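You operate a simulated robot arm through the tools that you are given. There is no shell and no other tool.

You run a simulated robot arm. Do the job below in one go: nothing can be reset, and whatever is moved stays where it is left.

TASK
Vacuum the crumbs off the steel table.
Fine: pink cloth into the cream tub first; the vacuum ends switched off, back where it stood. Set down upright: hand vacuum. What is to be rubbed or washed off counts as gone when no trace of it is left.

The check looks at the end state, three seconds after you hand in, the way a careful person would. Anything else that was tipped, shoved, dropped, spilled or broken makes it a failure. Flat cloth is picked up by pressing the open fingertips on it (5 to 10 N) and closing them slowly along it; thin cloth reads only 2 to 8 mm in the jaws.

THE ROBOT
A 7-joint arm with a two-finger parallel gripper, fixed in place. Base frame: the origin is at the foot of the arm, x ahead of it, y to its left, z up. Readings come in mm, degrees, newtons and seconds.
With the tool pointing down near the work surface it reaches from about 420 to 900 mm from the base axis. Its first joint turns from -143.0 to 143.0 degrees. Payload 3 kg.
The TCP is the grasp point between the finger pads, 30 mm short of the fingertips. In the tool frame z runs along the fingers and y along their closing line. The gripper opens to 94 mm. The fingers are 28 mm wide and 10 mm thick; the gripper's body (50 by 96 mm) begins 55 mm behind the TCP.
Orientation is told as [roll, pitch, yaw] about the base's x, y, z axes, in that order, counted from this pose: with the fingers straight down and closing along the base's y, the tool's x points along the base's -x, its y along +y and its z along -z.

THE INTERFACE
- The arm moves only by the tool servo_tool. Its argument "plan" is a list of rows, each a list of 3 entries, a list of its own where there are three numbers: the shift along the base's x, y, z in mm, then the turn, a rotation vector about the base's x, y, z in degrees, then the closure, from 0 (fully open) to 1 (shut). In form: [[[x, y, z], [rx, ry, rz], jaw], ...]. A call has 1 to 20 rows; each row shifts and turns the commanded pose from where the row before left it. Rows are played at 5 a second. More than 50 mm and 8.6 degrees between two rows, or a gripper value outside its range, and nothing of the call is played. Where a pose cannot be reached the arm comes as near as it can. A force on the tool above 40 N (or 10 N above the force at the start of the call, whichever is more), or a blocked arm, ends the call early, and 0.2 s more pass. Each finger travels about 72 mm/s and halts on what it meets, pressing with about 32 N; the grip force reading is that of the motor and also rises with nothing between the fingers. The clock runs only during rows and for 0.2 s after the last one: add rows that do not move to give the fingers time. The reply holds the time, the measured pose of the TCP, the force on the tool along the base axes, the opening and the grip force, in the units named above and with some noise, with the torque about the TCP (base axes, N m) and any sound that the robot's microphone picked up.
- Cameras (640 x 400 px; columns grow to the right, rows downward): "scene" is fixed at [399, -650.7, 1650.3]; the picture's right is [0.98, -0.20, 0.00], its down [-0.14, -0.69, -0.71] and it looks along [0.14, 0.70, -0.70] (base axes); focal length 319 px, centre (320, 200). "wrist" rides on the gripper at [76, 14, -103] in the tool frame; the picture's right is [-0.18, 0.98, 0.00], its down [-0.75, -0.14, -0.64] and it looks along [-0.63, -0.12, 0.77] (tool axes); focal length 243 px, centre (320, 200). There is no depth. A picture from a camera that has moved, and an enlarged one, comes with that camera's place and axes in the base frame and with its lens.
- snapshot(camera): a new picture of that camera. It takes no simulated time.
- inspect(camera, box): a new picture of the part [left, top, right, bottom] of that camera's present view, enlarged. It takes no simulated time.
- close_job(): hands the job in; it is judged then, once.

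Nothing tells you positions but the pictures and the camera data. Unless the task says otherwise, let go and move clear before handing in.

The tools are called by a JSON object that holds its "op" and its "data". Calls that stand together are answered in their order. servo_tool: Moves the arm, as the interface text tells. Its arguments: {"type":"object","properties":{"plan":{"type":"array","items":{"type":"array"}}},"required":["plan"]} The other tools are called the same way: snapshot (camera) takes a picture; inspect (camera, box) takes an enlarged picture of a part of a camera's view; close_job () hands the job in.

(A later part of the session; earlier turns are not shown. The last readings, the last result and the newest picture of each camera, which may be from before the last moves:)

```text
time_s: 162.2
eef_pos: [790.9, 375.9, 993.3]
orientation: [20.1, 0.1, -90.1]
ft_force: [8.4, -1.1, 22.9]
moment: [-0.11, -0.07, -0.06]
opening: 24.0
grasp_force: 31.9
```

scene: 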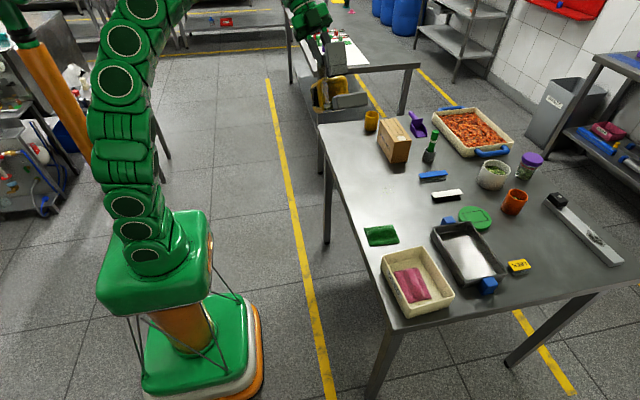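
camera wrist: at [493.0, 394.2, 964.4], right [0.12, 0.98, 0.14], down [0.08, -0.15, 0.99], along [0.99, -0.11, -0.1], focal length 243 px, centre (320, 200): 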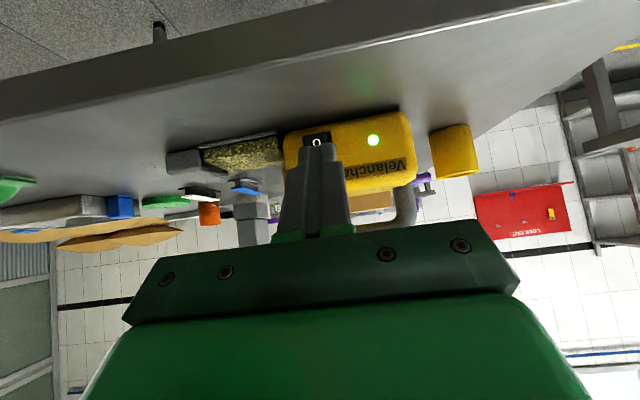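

{"op": "servo_tool", "data": {"plan": [[[0, 0, 2], [0, 0, 0], 1], [[0, 0, 5], [0, 0, 0], 1], [[0, 0, 10], [0, 0, 0], 1], [[0, 0, 0], [0, 0, 0], 1]]}}

{"op": "inspect", "data": {"camera": "scene", "box": [345, 95, 425, 185]}}

```text
time_s: 163.2
eef_pos: [789.9, 375.4, 1008.7]
orientation: [20.0, 0.2, -90.1]
ft_force: [-0.6, -0.4, -7.3]
moment: [0.2, 0.01, 0.0]
opening: 24.1
grasp_force: 31.9
```

```text
4.44 times, centred on (385, 140) of scene
camera zoom: at [399.0, -650.7, 1650.3], right [0.98, -0.2, 0.0], down [-0.14, -0.69, -0.71], along [0.14, 0.7, -0.7], focal length 1416 px, centre (31, 467)
```

zoom: 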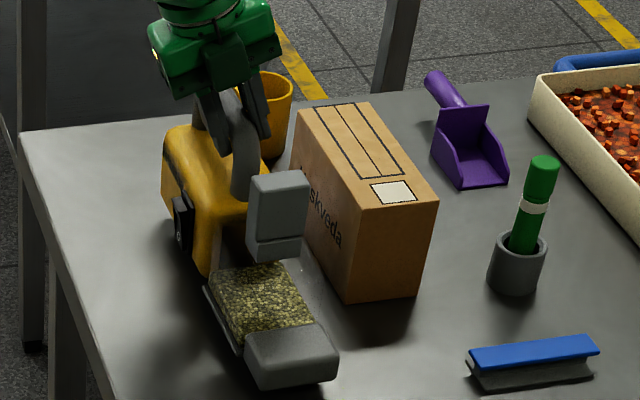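

Held cleanly. I raise it well clear of everything toward me and turn it around.

{"op": "servo_tool", "data": {"plan": [[[-10, -5, 40], [0, 0, 0], 1], [[-20, -15, 40], [0, 0, 0], 1], [[-25, -20, 40], [0, 0, 0], 1], [[-25, -20, 35], [0, 0, 0], 1], [[-25, -20, 30], [0, 0, 5], 1], [[-25, -20, 20], [0, 0, 8], 1], [[-25, -20, 10], [0, 0, 8], 1], [[-20, -20, 5], [0, 0, 8], 1], [[-10, -20, 0], [0, 0, 8], 1], [[-5, -20, 0], [0, 0, 8], 1], [[0, -20, 0], [0, 0, 8], 1], [[0, 0, 0], [0, 0, 8], 1], [[0, 0, 0], [0, 0, 8], 1], [[0, 0, 0], [0, 0, 8], 1], [[0, 0, 0], [0, 0, 8], 1], [[0, 0, 0], [0, 0, 8], 1], [[0, 0, 0], [0, 0, 0], 1]]}}

{"op": "inspect", "data": {"camera": "scene", "box": [300, 50, 420, 150]}}

```text
refused: row 3 steps farther than a row can; nothing moved
```

```text
4.00 times, centred on (360, 100) of scene
camera zoom: at [399.0, -650.7, 1650.3], right [0.98, -0.2, 0.0], down [-0.14, -0.69, -0.71], along [0.14, 0.7, -0.7], focal length 1275 px, centre (160, 600)
```

zoom: 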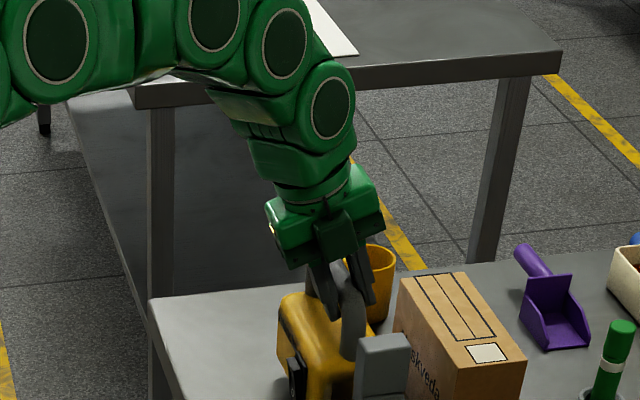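

{"op": "servo_tool", "data": {"plan": [[[-8, -5, 35], [0, 0, 0], 1], [[-18, -13, 35], [0, 0, 0], 1], [[-22, -18, 35], [0, 0, 0], 1], [[-24, -20, 35], [0, 0, 0], 1], [[-24, -20, 35], [0, 0, 5], 1], [[-24, -20, 25], [0, 0, 8], 1], [[-24, -20, 15], [0, 0, 8], 1], [[-20, -20, 10], [0, 0, 8], 1], [[-10, -20, 0], [0, 0, 8], 1], [[-5, -20, 0], [0, 0, 8], 1], [[0, -20, 0], [0, 0, 8], 1], [[0, 0, 0], [0, 0, 8], 1], [[0, 0, 0], [0, 0, 8], 1], [[0, 0, 0], [0, 0, 8], 1], [[0, 0, 0], [0, 0, 8], 1], [[0, 0, 0], [0, 0, 8], 1], [[0, 0, 0], [0, 0, 0], 1]]}}

{"op": "snapshot", "data": {"camera": "scene"}}

```text
time_s: 166.8
eef_pos: [610.4, 179.0, 1234.7]
orientation: [20.2, 0.1, 3.1]
ft_force: [-0.1, -0.3, -7.7]
moment: [-0.07, 0.21, -0.03]
opening: 24.1
grasp_force: 31.7
```

```text
taken
```

scene: 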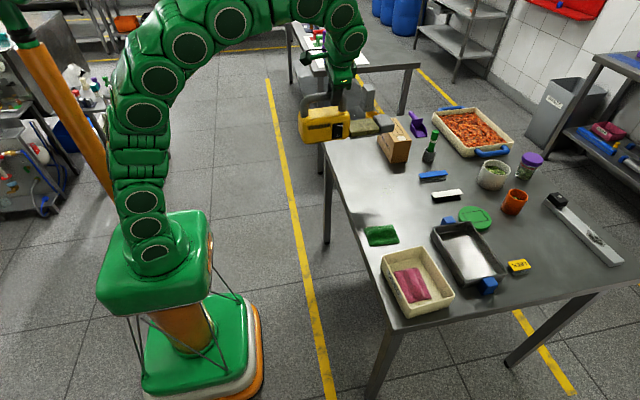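

{"op": "inspect", "data": {"camera": "scene", "box": [290, 60, 410, 150]}}

{"op": "servo_tool", "data": {"plan": [[[0, 0, 0], [0, 0, 8], 1], [[0, 0, 0], [0, 0, 8], 1], [[0, 0, 0], [0, 0, 8], 1], [[0, 0, 0], [0, 0, 8], 1], [[0, 0, 0], [0, 0, 8], 1], [[0, 0, 0], [0, 0, 8], 1], [[0, 0, 0], [0, 0, 8], 1], [[0, 0, 0], [0, 0, 8], 1], [[0, 0, 0], [0, 0, 8], 1], [[0, 0, 0], [0, 0, 0], 1]]}}

{"op": "inspect", "data": {"camera": "scene", "box": [290, 50, 410, 150]}}

```text
4.44 times, centred on (350, 105) of scene
camera zoom: at [399.0, -650.7, 1650.3], right [0.98, -0.2, 0.0], down [-0.14, -0.69, -0.71], along [0.14, 0.7, -0.7], focal length 1416 px, centre (187, 622)
```

zoom: 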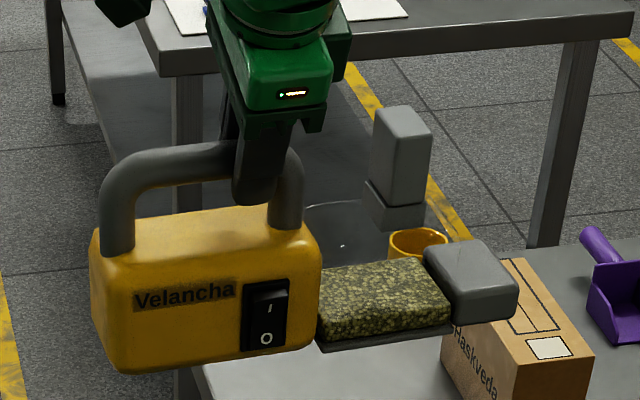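

```text
time_s: 169.0
eef_pos: [604.5, 178.4, 1178.3]
orientation: [20.1, 0.1, 75.1]
ft_force: [0.6, 0.4, -7.5]
moment: [-0.25, -0.05, -0.01]
opening: 24.0
grasp_force: 32.2
out of reach, approached as far as the arm can: row 6, 7, 8
```

```text
4.00 times, centred on (350, 100) of scene
camera zoom: at [399.0, -650.7, 1650.3], right [0.98, -0.2, 0.0], down [-0.14, -0.69, -0.71], along [0.14, 0.7, -0.7], focal length 1275 px, centre (200, 600)
```

zoom: 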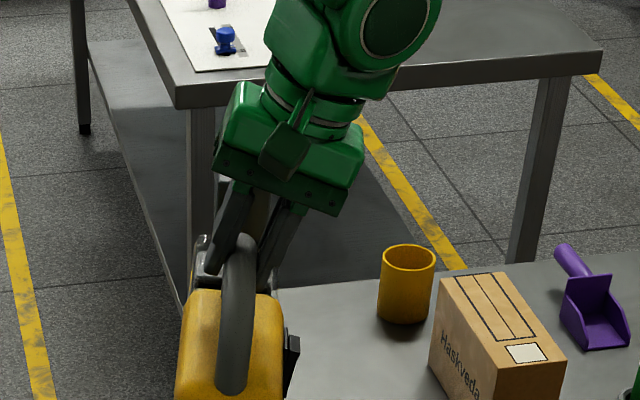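

{"op": "inspect", "data": {"camera": "scene", "box": [320, 95, 400, 165]}}

```text
5.71 times, centred on (360, 130) of scene
camera zoom: at [399.0, -650.7, 1650.3], right [0.98, -0.2, 0.0], down [-0.14, -0.69, -0.71], along [0.14, 0.7, -0.7], focal length 1821 px, centre (91, 600)
```

zoom: 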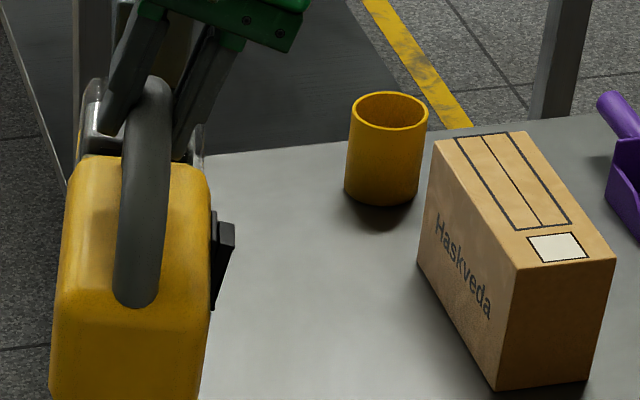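

The back is plain. I come in closer and turn a bit more to see the other side wall.

{"op": "servo_tool", "data": {"plan": [[[-20, -15, 20], [0, 0, 0], 1], [[-20, -15, 20], [0, 0, 0], 1], [[-20, -15, 10], [0, 0, 7], 1], [[-10, -10, 0], [0, 0, 7], 1], [[0, 0, 0], [0, 0, 7], 1], [[0, 0, 0], [0, 0, 7], 1], [[0, 0, 0], [0, 0, 7], 1], [[0, 0, 0], [0, 0, 0], 1]]}}

{"op": "snapshot", "data": {"camera": "scene"}}

```text
time_s: 170.8
eef_pos: [548.2, 133.7, 1196.1]
orientation: [20.1, 0.1, 110.0]
ft_force: [-0.6, 1.0, -7.8]
moment: [-0.17, -0.16, 0.0]
opening: 23.7
grasp_force: 32.7
out of reach, approached as far as the arm can: row 2, 5
```

```text
taken
```

scene: 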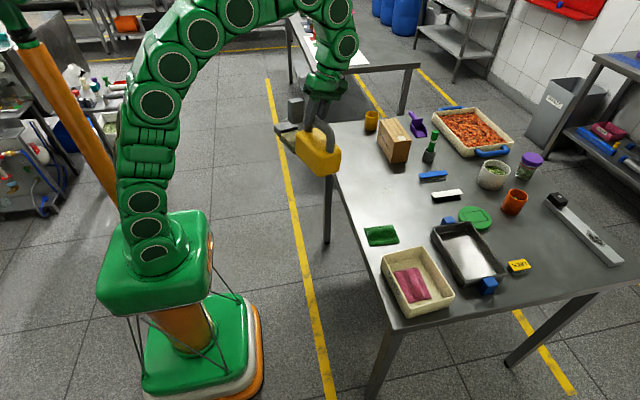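

{"op": "inspect", "data": {"camera": "scene", "box": [268, 90, 358, 180]}}

{"op": "inspect", "data": {"camera": "scene", "box": [270, 95, 314, 150]}}

{"op": "inspect", "data": {"camera": "scene", "box": [360, 165, 424, 205]}}

```text
4.44 times, centred on (313, 135) of scene
camera zoom: at [399.0, -650.7, 1650.3], right [0.98, -0.2, 0.0], down [-0.14, -0.69, -0.71], along [0.14, 0.7, -0.7], focal length 1416 px, centre (351, 489)
```

zoom: 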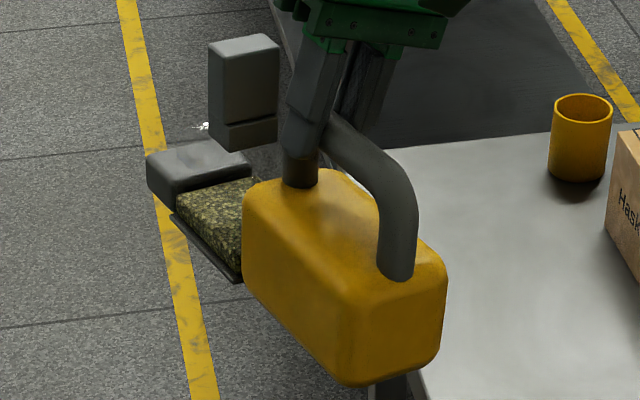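

```text
7.27 times, centred on (292, 122) of scene
camera zoom: at [399.0, -650.7, 1650.3], right [0.98, -0.2, 0.0], down [-0.14, -0.69, -0.71], along [0.14, 0.7, -0.7], focal length 2318 px, centre (524, 764)
```

zoom: 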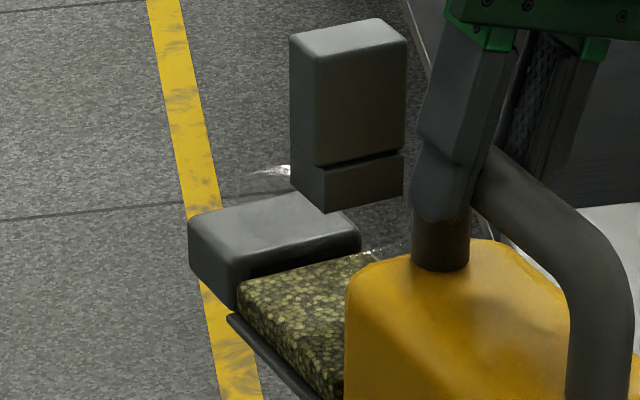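

```text
10.00 times, centred on (392, 185) of scene
camera zoom: at [399.0, -650.7, 1650.3], right [0.98, -0.2, 0.0], down [-0.14, -0.69, -0.71], along [0.14, 0.7, -0.7], focal length 3187 px, centre (-400, 350)
```

zoom: 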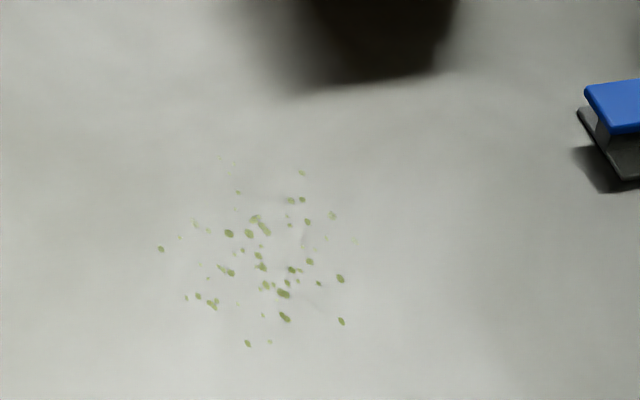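

Body, back and far side are all plain; the rocker is the only control. I turn the vacuum back side-on and zoom into the clear bin and filter block for any mark or misfit.

{"op": "servo_tool", "data": {"plan": [[[0, 0, 0], [0, 0, -8], 1], [[0, 0, 0], [0, 0, -8], 1], [[0, 0, 0], [0, 0, -8], 1], [[0, 0, 0], [0, 0, -8], 1], [[0, 0, 5], [0, 0, -8], 1], [[5, 0, 5], [0, 0, -8], 1], [[5, 0, 5], [0, 0, -8], 1], [[5, 0, 5], [0, 0, -8], 1], [[5, 0, 5], [0, 0, -8], 1], [[5, 0, 5], [0, 0, -8], 1], [[5, 0, 5], [0, 0, -8], 1], [[5, 0, 5], [0, 0, -8], 1], [[5, 0, 5], [0, 0, -8], 1], [[5, 0, 0], [0, 0, -8], 1], [[0, 0, 0], [0, 0, 0], 1]]}}

{"op": "inspect", "data": {"camera": "scene", "box": [280, 60, 400, 160]}}

```text
time_s: 174.0
eef_pos: [591.3, 133.8, 1240.1]
orientation: [20.1, 0.2, -2.3]
ft_force: [0.7, 0.1, -7.2]
moment: [-0.06, 0.21, 0.0]
opening: 23.8
grasp_force: 31.8
```

```text
4.00 times, centred on (340, 110) of scene
camera zoom: at [399.0, -650.7, 1650.3], right [0.98, -0.2, 0.0], down [-0.14, -0.69, -0.71], along [0.14, 0.7, -0.7], focal length 1275 px, centre (240, 560)
```

zoom: 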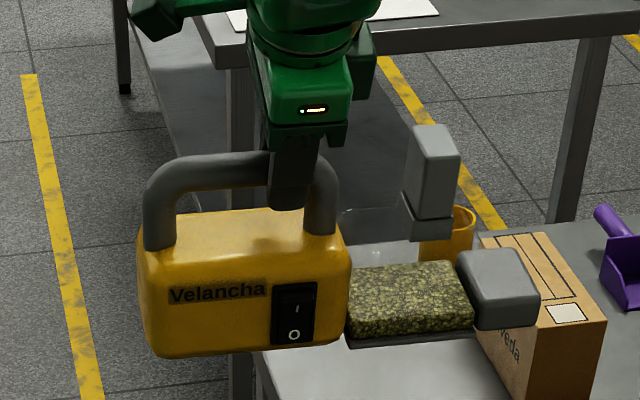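

{"op": "inspect", "data": {"camera": "scene", "box": [340, 85, 384, 150]}}

{"op": "inspect", "data": {"camera": "scene", "box": [340, 110, 380, 135]}}

{"op": "inspect", "data": {"camera": "scene", "box": [366, 115, 398, 145]}}

```text
6.15 times, centred on (362, 118) of scene
camera zoom: at [399.0, -650.7, 1650.3], right [0.98, -0.2, 0.0], down [-0.14, -0.69, -0.71], along [0.14, 0.7, -0.7], focal length 1961 px, centre (62, 708)
```

zoom: 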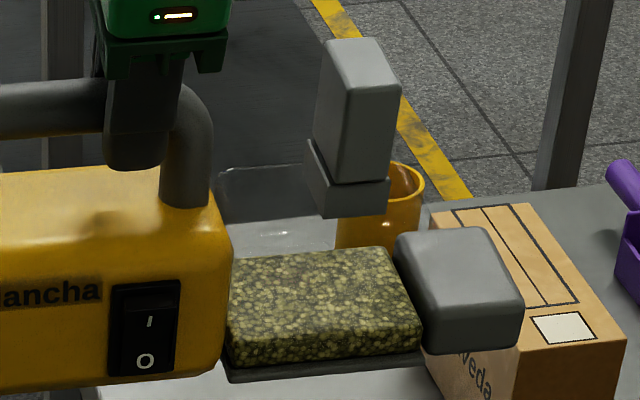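

```text
16.00 times, centred on (360, 122) of scene
camera zoom: at [399.0, -650.7, 1650.3], right [0.98, -0.2, 0.0], down [-0.14, -0.69, -0.71], along [0.14, 0.7, -0.7], focal length 5099 px, centre (-320, 1440)
```

zoom: 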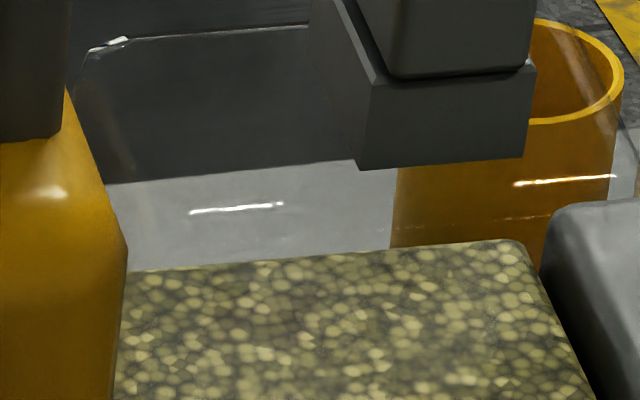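

```text
13.33 times, centred on (382, 130) of scene
camera zoom: at [399.0, -650.7, 1650.3], right [0.98, -0.2, 0.0], down [-0.14, -0.69, -0.71], along [0.14, 0.7, -0.7], focal length 4249 px, centre (-507, 1133)
```

zoom: 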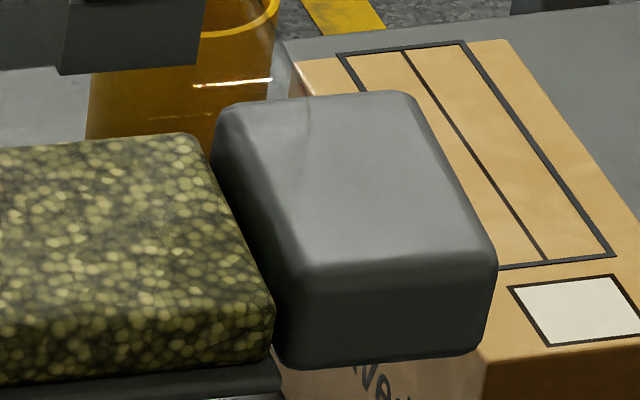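

Nothing looks wrong on the bin either. Before more guessing I want a clear look at where the suction mouth really is, so I turn the nose toward the scene camera and tip it far up to light the underside.

{"op": "servo_tool", "data": {"plan": [[[0, 0, 5], [0, 0, -8], 1], [[0, 0, 5], [0, 0, -8], 1], [[0, 0, 5], [0, 0, -8], 1], [[0, 0, 5], [0, 0, -8], 1], [[0, 0, 5], [0, 0, -8], 1], [[0, 0, 5], [0, 0, -8], 1], [[0, 0, 5], [0, 0, -8], 1], [[0, 0, 5], [0, 0, -8], 1], [[0, 0, 5], [0, 0, -8], 1], [[0, 0, 5], [0, 0, -8], 1], [[0, 0, 5], [0, 0, -7.7], 1], [[0, 0, 0], [0, 0, 0], 1]]}}

{"op": "servo_tool", "data": {"plan": [[[0, 0, 0], [-7, 0, 0], 1], [[0, 0, 0], [-7, 0, 0], 1], [[0, 0, 0], [-7, 0, 0], 1], [[0, 0, 0], [-7, 0, 0], 1], [[0, 0, 0], [-7, 0, 0], 1], [[0, 0, 0], [-7, 0, 0], 1], [[0, 0, 0], [-7, 0, 0], 1], [[0, 0, 0], [-7, 0, 0], 1], [[0, 0, 0], [-7, 0, 0], 1], [[0, 0, 0], [-7, 0, 0], 1], [[0, 0, 0], [-5, 0, 0], 1], [[0, 0, 0], [0, 0, 0], 1]]}}

{"op": "snapshot", "data": {"camera": "scene"}}

```text
time_s: 176.6
eef_pos: [592.2, 133.8, 1295.6]
orientation: [20.0, 0.2, -89.9]
ft_force: [0.0, 0.0, -7.1]
moment: [0.24, 0.08, -0.01]
opening: 23.9
grasp_force: 31.5
```

```text
time_s: 179.2
eef_pos: [591.2, 133.3, 1295.6]
orientation: [19.4, -74.9, -89.2]
ft_force: [0.1, 0.7, -7.2]
moment: [0.74, 0.07, 0.0]
opening: 23.9
grasp_force: 32.2
```

```text
taken
```

scene: 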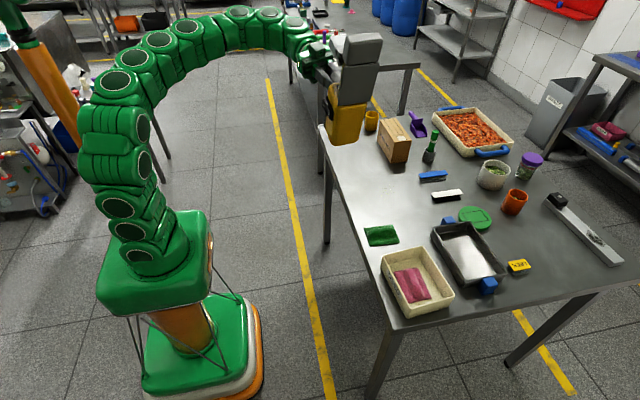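

{"op": "inspect", "data": {"camera": "scene", "box": [320, 25, 400, 85]}}

{"op": "inspect", "data": {"camera": "scene", "box": [338, 28, 388, 70]}}

{"op": "inspect", "data": {"camera": "scene", "box": [310, 55, 390, 155]}}

```text
6.67 times, centred on (360, 55) of scene
camera zoom: at [399.0, -650.7, 1650.3], right [0.98, -0.2, 0.0], down [-0.14, -0.69, -0.71], along [0.14, 0.7, -0.7], focal length 2125 px, centre (53, 1167)
```

zoom: 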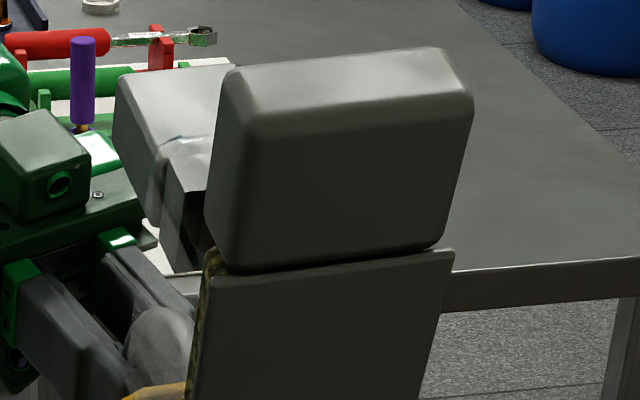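

```text
9.52 times, centred on (363, 49) of scene
camera zoom: at [399.0, -650.7, 1650.3], right [0.98, -0.2, 0.0], down [-0.14, -0.69, -0.71], along [0.14, 0.7, -0.7], focal length 3035 px, centre (-90, 1638)
```

zoom: 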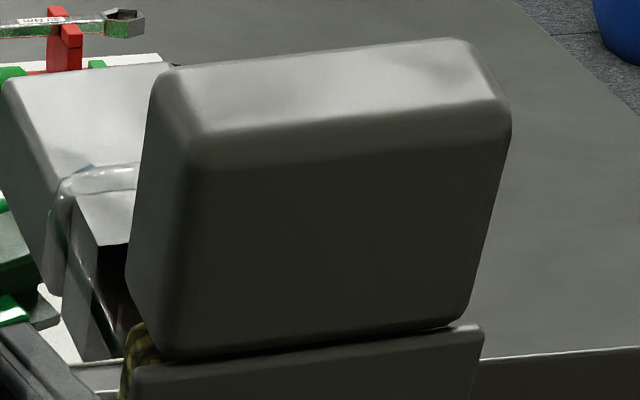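

```text
4.00 times, centred on (350, 105) of scene
camera zoom: at [399.0, -650.7, 1650.3], right [0.98, -0.2, 0.0], down [-0.14, -0.69, -0.71], along [0.14, 0.7, -0.7], focal length 1275 px, centre (200, 580)
```

zoom: 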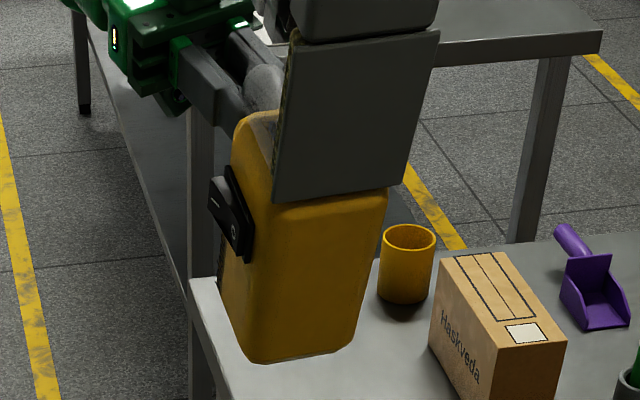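

The underside is completely plain, and the clear bin is closed on top. If the mouth is really the front face, its centre was still over 12 mm up even at 45°, so a steeper nose-down pose is the next thing to try. I bring it back, set it down behind the crumbs, and switch it on again first.

{"op": "servo_tool", "data": {"plan": [[[0, 0, 0], [7, 0, 0], 1], [[0, 0, 0], [7, 0, 0], 1], [[0, 0, 0], [7, 0, 0], 1], [[0, 0, 0], [7, 0, 0], 1], [[0, 0, 0], [7, 0, 0], 1], [[0, 0, 0], [7, 0, 0], 1], [[0, 0, 0], [7, 0, 0], 1], [[0, 0, 0], [7, 0, 0], 1], [[0, 0, 0], [7, 0, 0], 1], [[0, 0, 0], [7, 0, 0], 1], [[0, 0, 0], [4.8, 0, 0], 1], [[12, 15, -10], [0, 0, 0], 1], [[25, 30, -15], [0, 0, 0], 1], [[25, 30, -20], [0, 0, 0], 1], [[25, 30, -20], [0, 0, 0], 1], [[25, 30, -20], [0, 0, 0], 1], [[25, 30, -20], [0, 0, 0], 1], [[25, 30, -20], [0, 0, 0], 1], [[25, 30, -20], [0, 0, 0], 1], [[12, 18, -10], [0, 0, 0], 1]]}}

{"op": "servo_tool", "data": {"plan": [[[0, 0, -35], [0, 0, 0], 1], [[0, 0, -35], [0, 0, 0], 1], [[0, 0, -30], [0, 0, 0], 1], [[0, 0, -20], [0, 0, 0], 1], [[0, 0, -10], [0, 0, 0], 1], [[0, 0, 0], [0, 0, 0], 1]]}}

{"op": "inspect", "data": {"camera": "scene", "box": [345, 95, 425, 195]}}

```text
time_s: 183.4
eef_pos: [792.1, 376.4, 1141.0]
orientation: [20.1, -0.1, -89.8]
ft_force: [0.2, -0.4, -7.5]
moment: [0.18, 0.13, -0.01]
opening: 23.7
grasp_force: 31.6
```

```text
time_s: 184.8
eef_pos: [789.0, 376.9, 1010.5]
orientation: [20.1, -0.1, -89.8]
ft_force: [0.3, 0.9, -7.3]
moment: [0.21, 0.07, 0.01]
opening: 23.9
grasp_force: 31.6
```

```text
4.00 times, centred on (385, 145) of scene
camera zoom: at [399.0, -650.7, 1650.3], right [0.98, -0.2, 0.0], down [-0.14, -0.69, -0.71], along [0.14, 0.7, -0.7], focal length 1275 px, centre (60, 420)
```

zoom: 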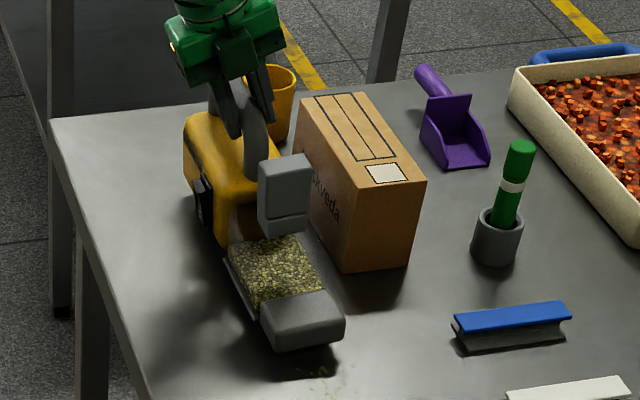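

{"op": "servo_tool", "data": {"plan": [[[0, 0, -6], [0, 0, 0], 1], [[0, 0, -4], [0, 0, 0], 1], [[0, 0, -2], [0, 0, 0], 1], [[0, 0, -1], [0, 0, 0], 1], [[0, 0, 0], [0, 0, 0], 1]]}}

{"op": "servo_tool", "data": {"plan": [[[0, 0, -1], [0, 0, 0], 1], [[0, 0, -1], [0, 0, 0], 1], [[0, 0, 0], [0, 0, 0], 1]]}}

```text
time_s: 186.0
eef_pos: [792.0, 376.5, 998.2]
orientation: [20.2, -0.1, -89.9]
ft_force: [1.9, 2.3, 3.2]
moment: [-0.25, 0.01, 0.11]
opening: 24.0
grasp_force: 31.9
```

```text
time_s: 186.8
eef_pos: [792.2, 376.5, 998.0]
orientation: [20.3, 0.0, -89.8]
ft_force: [9.1, 4.5, 28.0]
moment: [-0.78, -0.26, 0.27]
opening: 23.8
grasp_force: 32.1
```

{"op": "servo_tool", "data": {"plan": [[[0, 0, 2], [0, 0, 0], 1], [[0, 0, 0], [0, 0, 0], 0.72], [[0, 0, 0], [0, 0, 0], 0.55], [[0, 0, 0], [0, 0, 0], 0.36], [[0, 0, 0], [0, 0, 0], 0.33], [[-14, 0, 37.5], [0, 0, 0], 0.33], [[-14, 0, 37.5], [0, 0, 0], 0.33], [[-15, 0, 5], [0, 6.7, 0], 0.33], [[-15, 0, 5], [0, 6.7, 0], 0.33], [[-15, 0, 0], [0, 6.6, 0], 0.33], [[0, 0, 0], [0, 0, 0], 0.33]]}}

{"op": "servo_tool", "data": {"plan": [[[-12, 0, 0], [0, 0, 8.2], 0.5], [[-12, 0, 0], [0, 0, 8.2], 0.7], [[-12, 0, 0], [0, 0, 8.2], 0.9], [[-12, 0, 0], [0, 0, 8.2], 1], [[-12, 0, 0], [0, 0, 8.2], 1], [[-12, 0, 0], [0, 0, 8.2], 1], [[-12, 0, 0], [0, 0, 8.2], 1], [[-12, 0, 0], [0, 0, 8.2], 1], [[-12, 0, 0], [0, 0, 8.2], 1], [[-12, 0, 0], [0, 0, 8.2], 1], [[-10, 0, 0], [0, 0, 7.8], 1], [[0, 0, -15], [0, -7.5, 0], 1], [[0, 0, -20], [0, -7.5, 0], 1], [[0, 0, -25], [0, -7.5, 0], 1], [[0, 0, -30], [0, -7.5, 0], 1], [[5, 0, -35], [0, -7.5, 0], 1], [[5, -2, -35], [0, -7.5, 0], 1], [[0, 0, 0], [0, 0, 0], 1]]}}

{"op": "inspect", "data": {"camera": "scene", "box": [345, 120, 393, 160]}}

{"op": "snapshot", "data": {"camera": "wrist"}}

```text
time_s: 189.2
eef_pos: [718.4, 377.2, 1083.3]
orientation: [0.2, 0.1, -89.7]
ft_force: [0.3, 0.4, -1.1]
moment: [0.02, -0.01, -0.02]
opening: 62.9
grasp_force: 0.1
```

```text
time_s: 193.0
eef_pos: [597.9, 374.8, 923.9]
orientation: [0.2, -44.9, -0.1]
ft_force: [-0.1, 0.0, -0.7]
moment: [0.01, 0.02, 0.01]
opening: 0.0
grasp_force: 32.2
```

```text
10.00 times, centred on (369, 140) of scene
camera zoom: at [399.0, -650.7, 1650.3], right [0.98, -0.2, 0.0], down [-0.14, -0.69, -0.71], along [0.14, 0.7, -0.7], focal length 3187 px, centre (-170, 800)
```

zoom: 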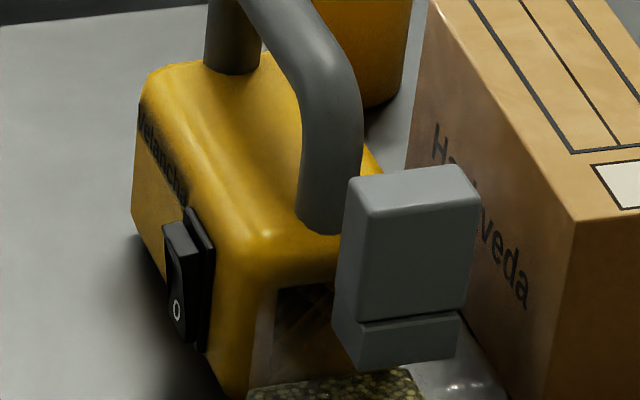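

```text
taken
camera wrist: at [472.8, 388.6, 941.0], right [0.13, 0.98, 0.13], down [0.08, -0.14, 0.99], along [0.99, -0.12, -0.1], focal length 243 px, centre (320, 200)
```

wrist: 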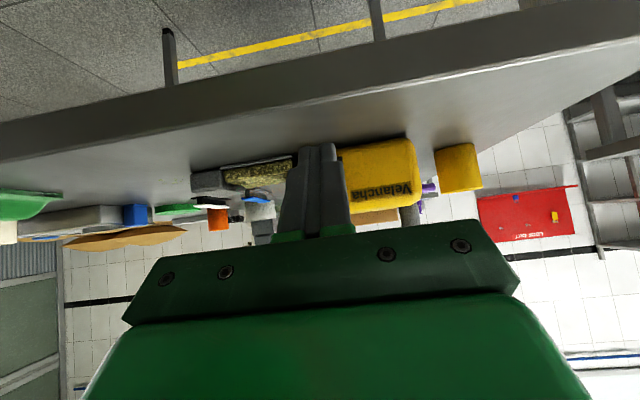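

The vacuum stands with the rocker at "O". I advance to the "I" end and press.

{"op": "servo_tool", "data": {"plan": [[[40, 0, 0], [0, 0, 0], 1], [[40, 0, 0], [0, 0, 0], 1], [[25, 0, 0], [0, 0, 0], 1], [[5, 0, 0], [0, 0, 0], 1], [[0, 0, 0], [0, 0, 0], 1]]}}

{"op": "inspect", "data": {"camera": "scene", "box": [345, 120, 393, 160]}}

```text
time_s: 194.2
eef_pos: [708.0, 373.8, 923.1]
orientation: [0.1, -44.9, 0.0]
ft_force: [-0.1, -0.3, 0.6]
moment: [0.02, 0.05, -0.02]
opening: 0.2
grasp_force: 32.2
```

```text
10.00 times, centred on (369, 140) of scene
camera zoom: at [399.0, -650.7, 1650.3], right [0.98, -0.2, 0.0], down [-0.14, -0.69, -0.71], along [0.14, 0.7, -0.7], focal length 3187 px, centre (-170, 800)
```

zoom: 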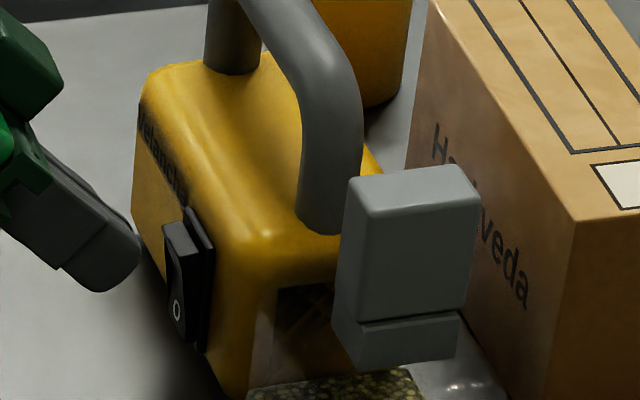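

{"op": "servo_tool", "data": {"plan": [[[3, 0, 0], [0, 0, 0], 1], [[2, 0, 0], [0, 0, 0], 1], [[2, 0, 0], [0, 0, 0], 1], [[1.5, 0, 0], [0, 0, 0], 1], [[1.5, 0, 0], [0, 0, 0], 1], [[0, 0, 0], [0, 0, 0], 1]]}}

{"op": "servo_tool", "data": {"plan": [[[1.5, 0, 0], [0, 0, 0], 1], [[1.5, 0, 0], [0, 0, 0], 1], [[0, 0, 0], [0, 0, 0], 1]]}}

{"op": "inspect", "data": {"camera": "scene", "box": [345, 120, 393, 160]}}

```text
time_s: 195.6
eef_pos: [718.8, 374.6, 923.9]
orientation: [0.1, -45.0, 0.0]
ft_force: [-0.4, 0.3, -0.7]
moment: [0.02, 0.07, 0.0]
opening: 0.0
grasp_force: 32.1
```

```text
time_s: 196.4
eef_pos: [720.9, 374.5, 922.9]
orientation: [0.1, -44.9, 0.0]
ft_force: [0.0, -0.1, -0.4]
moment: [0.0, -0.01, -0.01]
opening: 0.2
grasp_force: 32.1
heard: click
```

```text
10.00 times, centred on (369, 140) of scene
camera zoom: at [399.0, -650.7, 1650.3], right [0.98, -0.2, 0.0], down [-0.14, -0.69, -0.71], along [0.14, 0.7, -0.7], focal length 3187 px, centre (-170, 800)
```

zoom: 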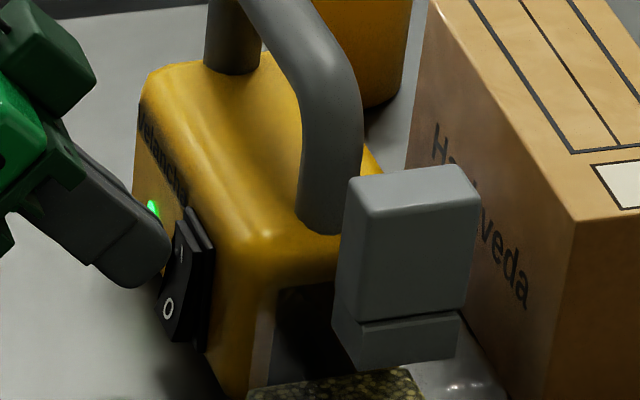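

Click and green lamp: on again. I back off, hold still a moment to listen, and go back to the grip pose.

{"op": "servo_tool", "data": {"plan": [[[-15, 0, 0], [0, 0, 0], 1], [[-30, 0, 0], [0, 0, 0], 1], [[0, 0, 0], [0, 0, 0], 1], [[0, 0, 0], [0, 0, 0], 1], [[0, 0, 0], [0, 0, 0], 1], [[0, 0, 0], [0, 0, 0], 1], [[0, 0, 0], [0, 0, 0], 1]]}}

{"op": "servo_tool", "data": {"plan": [[[-30, 0, 5], [0, 0, 0], 1], [[-30, 0, 20], [0, 7.5, 0], 1], [[-15, 0, 30], [0, 7.5, 0], 1], [[0, 0, 30], [0, 7.5, 0], 1], [[0, 0, 30], [0, 7.5, 0], 1], [[0, 0, 25], [0, 7.5, 0], 1], [[0, 0, 20], [0, 7.4, 0], 1], [[0, 0, 0], [0, 0, 0], 1]]}}

{"op": "servo_tool", "data": {"plan": [[[12, 0, 0], [0, 0, -8.2], 0.9], [[12, 0, 0], [0, 0, -8.2], 0.7], [[12, 0, 0], [0, 0, -8.2], 0.5], [[12, 0, 0], [0, 0, -8.2], 0.33], [[12, 0, 0], [0, 0, -8.2], 0.33], [[12, 0, 0], [0, 0, -8.2], 0.33], [[12, 0, 0], [0, 0, -8.2], 0.33], [[12, 0, 0], [0, 0, -8.2], 0.33], [[12, 0, 0], [0, 0, -8.2], 0.33], [[12, 0, 0], [0, 0, -8.2], 0.33], [[12, 0, 0], [0, 0, -8.0], 0.33], [[12, 1, -2], [0, -6.7, 0], 0.33], [[10, 1, -2], [0, -6.7, 0], 0.33], [[8, 0, -2], [0, -6.6, 0], 0.33], [[0, 0, 0], [0, 0, 0], 0.33]]}}

{"op": "inspect", "data": {"camera": "wrist", "box": [180, 0, 480, 240]}}

```text
time_s: 198.0
eef_pos: [675.4, 373.4, 923.5]
orientation: [0.1, -44.9, -0.1]
ft_force: [0.6, 1.1, 0.2]
moment: [-0.01, -0.01, -0.02]
opening: 0.0
grasp_force: 32.2
```

```text
time_s: 199.8
eef_pos: [603.4, 374.5, 1082.7]
orientation: [0.1, -0.1, -0.1]
ft_force: [0.6, 0.3, 0.5]
moment: [0.02, -0.01, 0.0]
opening: 0.1
grasp_force: 31.9
```

```text
time_s: 203.0
eef_pos: [762.1, 376.9, 1077.1]
orientation: [20.2, 0.0, -90.0]
ft_force: [0.4, -0.2, -0.5]
moment: [0.01, 0.04, -0.02]
opening: 63.0
grasp_force: 0.0
```

```text
1.67 times, centred on (330, 120) of wrist
camera zoom: at [741.0, 452.1, 1177.0], right [0.92, -0.18, 0.34], down [-0.35, -0.75, 0.55], along [0.15, -0.63, -0.76], focal length 404 px, centre (303, 333)
```

zoom: 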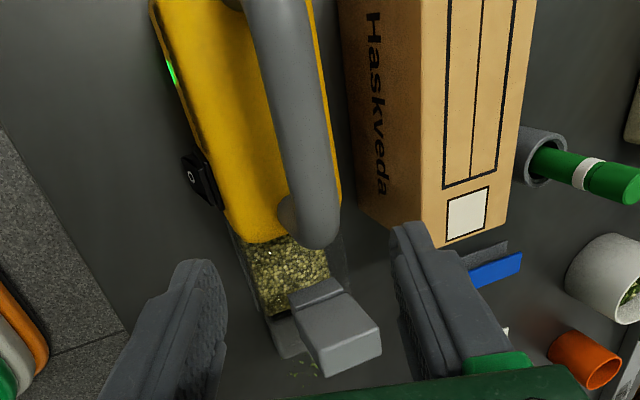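

{"op": "servo_tool", "data": {"plan": [[[12, 0, -28], [0, 0, 0], 0.33], [[11, 0, -28], [0, 0, 0], 0.33], [[9.5, -0.4, -26], [0, 0, 0], 0.36], [[0, 0, 0], [0, 0, 0], 0.36]]}}

{"op": "inspect", "data": {"camera": "wrist", "box": [180, 0, 480, 240]}}

```text
time_s: 204.0
eef_pos: [796.4, 377.5, 994.5]
orientation: [20.1, -0.2, -90.1]
ft_force: [0.1, -0.5, -0.3]
moment: [-0.03, 0.01, -0.02]
opening: 60.6
grasp_force: 0.0
```

```text
1.67 times, centred on (330, 120) of wrist
camera zoom: at [774.3, 452.6, 1094.6], right [0.92, -0.18, 0.34], down [-0.35, -0.75, 0.56], along [0.15, -0.63, -0.76], focal length 404 px, centre (303, 333)
```

zoom: 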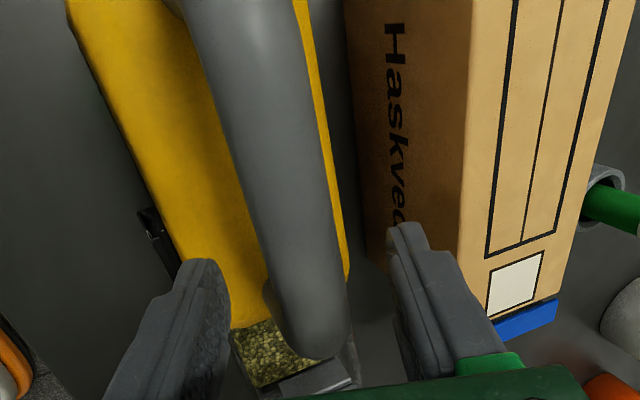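

{"op": "servo_tool", "data": {"plan": [[[0, 0, 0], [0, 0, 0], 0.5], [[0, 0, 0], [0, 0, 0], 0.6], [[0, 0, 0], [0, 0, 0], 0.66], [[0, 0, 0], [0, 0, 0], 0.7], [[0, 0, 0], [0, 0, 0], 0.74], [[0, 0, 0], [0, 0, 0], 0.8], [[0, 0, 0], [0, 0, 0], 1], [[0, 0, 0], [0, 0, 0], 1]]}}

{"op": "servo_tool", "data": {"plan": [[[0, 0, 3], [0, 0, 0], 1], [[0, 0, 7], [0, 0, 0], 1], [[0, 0, 10], [0, 0, 0], 1], [[0, 0, 0], [0, 0, 0], 1]]}}

```text
time_s: 205.8
eef_pos: [795.5, 377.0, 996.0]
orientation: [20.1, 0.0, -90.0]
ft_force: [5.0, -2.1, 8.0]
moment: [-0.75, -0.06, 0.35]
opening: 24.2
grasp_force: 32.4
```

```text
time_s: 206.8
eef_pos: [796.4, 376.1, 1015.2]
orientation: [20.1, -0.1, -90.0]
ft_force: [0.0, 0.2, -7.8]
moment: [0.2, 0.01, 0.02]
opening: 23.9
grasp_force: 32.2
```

Held and running. I raise it and pitch the nose down to 75°, staying well above the table.

{"op": "servo_tool", "data": {"plan": [[[-2, -10, 32], [0, 0, 0], 1], [[-2, -16, 32], [0, 0, 0], 1], [[-2, -18, 32], [7.5, 0, 0], 1], [[0, -20, 30], [7.5, 0, 0], 1], [[0, -20, 10], [7.5, 0, 0], 1], [[0, -20, 0], [7.5, 0, 0], 1], [[0, -22, 0], [7.5, 0, 0], 1], [[0, -22, 0], [7.5, 0, 0], 1], [[0, -22, 0], [7.5, 0, 0], 1], [[0, -22, 0], [7.5, 0, 0], 1], [[0, -22, 0], [7.5, 0, 0], 1], [[0, -22, 0], [7.5, 0, 0], 1], [[0, -22, 0], [0, 0, 0], 1], [[0, 0, 0], [0, 0, 0], 1]]}}

{"op": "snapshot", "data": {"camera": "scene"}}

{"op": "inspect", "data": {"camera": "scene", "box": [340, 90, 440, 210]}}

```text
time_s: 209.8
eef_pos: [789.1, 117.3, 1152.5]
orientation: [20.0, 75.1, -90.0]
ft_force: [0.4, 0.2, -7.2]
moment: [-0.65, 0.06, -0.01]
opening: 23.7
grasp_force: 31.9
```

```text
taken
```

scene: 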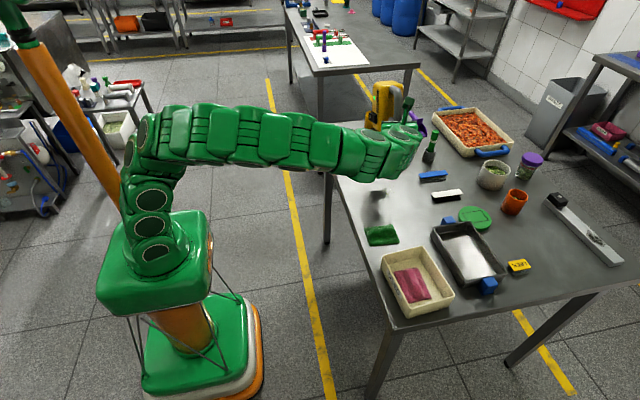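

```text
3.33 times, centred on (390, 150) of scene
camera zoom: at [399.0, -650.7, 1650.3], right [0.98, -0.2, 0.0], down [-0.14, -0.69, -0.71], along [0.14, 0.7, -0.7], focal length 1062 px, centre (87, 367)
```

zoom: 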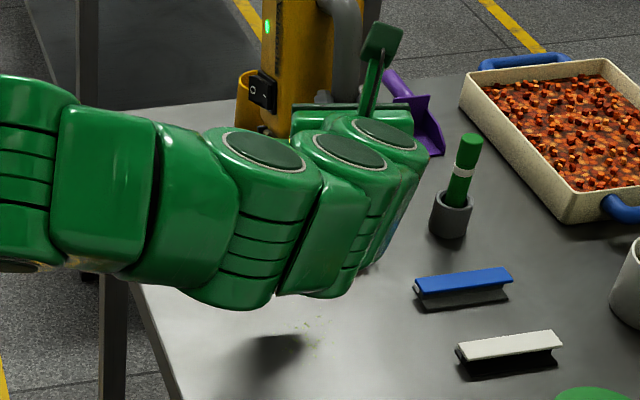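

The vacuum points steeply down and the arm has room. I lower it until the nose is just above the table at the far edge of the patch, then feel for contact.

{"op": "servo_tool", "data": {"plan": [[[0, 0, -25], [0, 0, 0], 1], [[0, 0, -25], [0, 0, 0], 1], [[0, 0, -15], [0, 0, 0], 1], [[0, 0, -5], [0, 0, 0], 1], [[0, 0, -3], [0, 0, 0], 1], [[0, 0, 0], [0, 0, 0], 1]]}}

{"op": "inspect", "data": {"camera": "scene", "box": [340, 110, 440, 210]}}

```text
time_s: 211.2
eef_pos: [790.3, 117.1, 1081.1]
orientation: [20.6, 75.1, -89.7]
ft_force: [5.0, -10.9, 33.2]
moment: [0.52, 0.02, -0.16]
opening: 24.1
grasp_force: 32.1
```

```text
4.00 times, centred on (390, 160) of scene
camera zoom: at [399.0, -650.7, 1650.3], right [0.98, -0.2, 0.0], down [-0.14, -0.69, -0.71], along [0.14, 0.7, -0.7], focal length 1275 px, centre (40, 360)
```

zoom: 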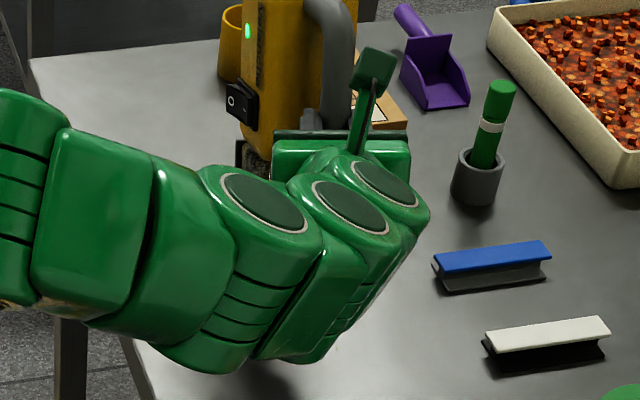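

Contact. I relieve to a light touch and sweep the nose slowly through the patch, then lift away to look.

{"op": "servo_tool", "data": {"plan": [[[0, 0, 3], [0, 0, 0], 1], [[0, 0, 0.8], [0, 0, 0], 1], [[0, 0, 0], [0, 0, 0], 1]]}}

```text
time_s: 212.0
eef_pos: [789.1, 118.3, 1080.3]
orientation: [19.7, 74.9, -90.4]
ft_force: [0.8, -4.5, 5.4]
moment: [-0.62, 0.15, 0.03]
opening: 23.9
grasp_force: 32.1
```

{"op": "servo_tool", "data": {"plan": [[[0, 0, 1.5], [0, 0, 0], 1], [[0, -4, 0], [0, 0, 0], 1], [[0, -4, 0], [0, 0, 0], 1], [[0, -4, 0], [0, 0, 0], 1], [[0, -4, 0], [0, 0, 0], 1], [[0, 0, 0], [0, 0, 0], 1]]}}

{"op": "servo_tool", "data": {"plan": [[[0, -4, 0], [0, 0, 0], 1], [[0, -4, 0], [0, 0, 0], 1], [[0, -4, 0], [0, 0, 0], 1], [[0, -4, 0], [0, 0, 0], 1], [[0, -4, 0], [0, 0, 0], 1], [[0, -4, 0], [0, 0, 0], 1], [[0, -4, 0], [0, 0, 0], 1], [[0, -4, 0], [0, 0, 0], 1], [[0, -4, 0], [0, 0, 0], 1], [[0, -4, 0], [0, 0, 0], 1], [[0, -4, 0], [0, 0, 0], 1], [[0, -4, 0], [0, 0, 0], 1], [[0, -4, 0], [0, 0, 0], 1], [[0, -4, 0], [0, 0, 0], 1], [[0, -4, 0], [0, 0, 0], 1], [[0, -4, 0], [0, 0, 0], 1], [[0, 0, 0], [0, 0, 0], 1]]}}

{"op": "servo_tool", "data": {"plan": [[[0, 5, 15], [0, 0, 0], 1], [[0, 25, 20], [0, 0, 0], 1], [[0, 35, 10], [0, 0, 0], 1], [[0, 40, 0], [0, 0, 0], 1], [[0, 40, 0], [0, 0, 0], 1], [[0, 30, 0], [0, 0, 0], 1], [[0, 0, 0], [0, 0, 0], 1]]}}

{"op": "inspect", "data": {"camera": "scene", "box": [340, 120, 440, 210]}}

{"op": "inspect", "data": {"camera": "scene", "box": [370, 168, 418, 204]}}

```text
time_s: 213.4
eef_pos: [789.7, 102.6, 1083.3]
orientation: [19.8, 75.0, -90.3]
ft_force: [-1.1, -0.3, -8.9]
moment: [-0.64, 0.08, -0.01]
opening: 23.9
grasp_force: 31.9
```

```text
time_s: 217.0
eef_pos: [791.4, 38.5, 1082.7]
orientation: [19.9, 74.9, -90.3]
ft_force: [0.3, 0.1, -7.9]
moment: [-0.64, 0.07, 0.02]
opening: 23.8
grasp_force: 31.7
```

```text
time_s: 218.6
eef_pos: [789.4, 213.8, 1128.7]
orientation: [19.8, 74.8, -90.3]
ft_force: [0.5, 0.7, -7.6]
moment: [-0.63, 0.05, 0.02]
opening: 23.8
grasp_force: 32.4
```

```text
4.44 times, centred on (390, 165) of scene
camera zoom: at [399.0, -650.7, 1650.3], right [0.98, -0.2, 0.0], down [-0.14, -0.69, -0.71], along [0.14, 0.7, -0.7], focal length 1416 px, centre (9, 356)
```

zoom: 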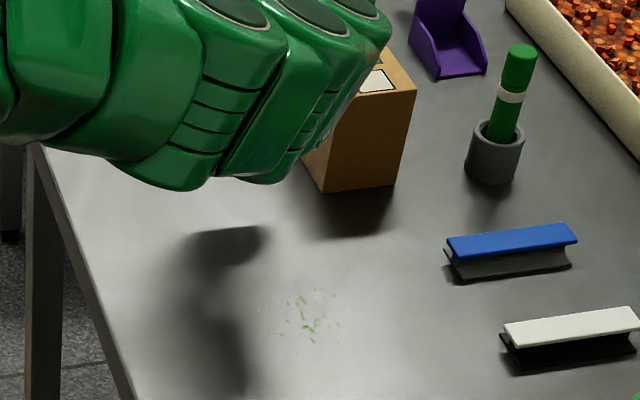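

```text
11.11 times, centred on (394, 186) of scene
camera zoom: at [399.0, -650.7, 1650.3], right [0.98, -0.2, 0.0], down [-0.14, -0.69, -0.71], along [0.14, 0.7, -0.7], focal length 3541 px, centre (-502, 356)
```

zoom: 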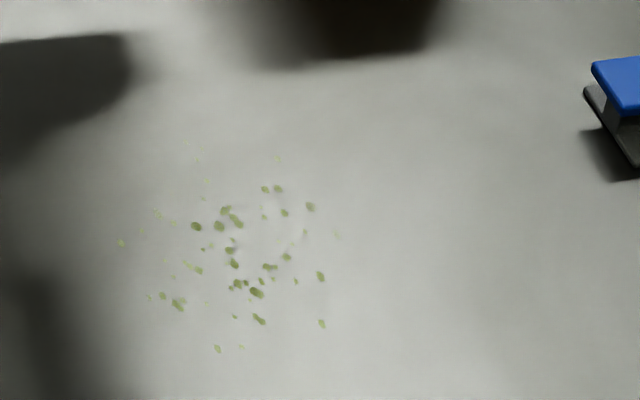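

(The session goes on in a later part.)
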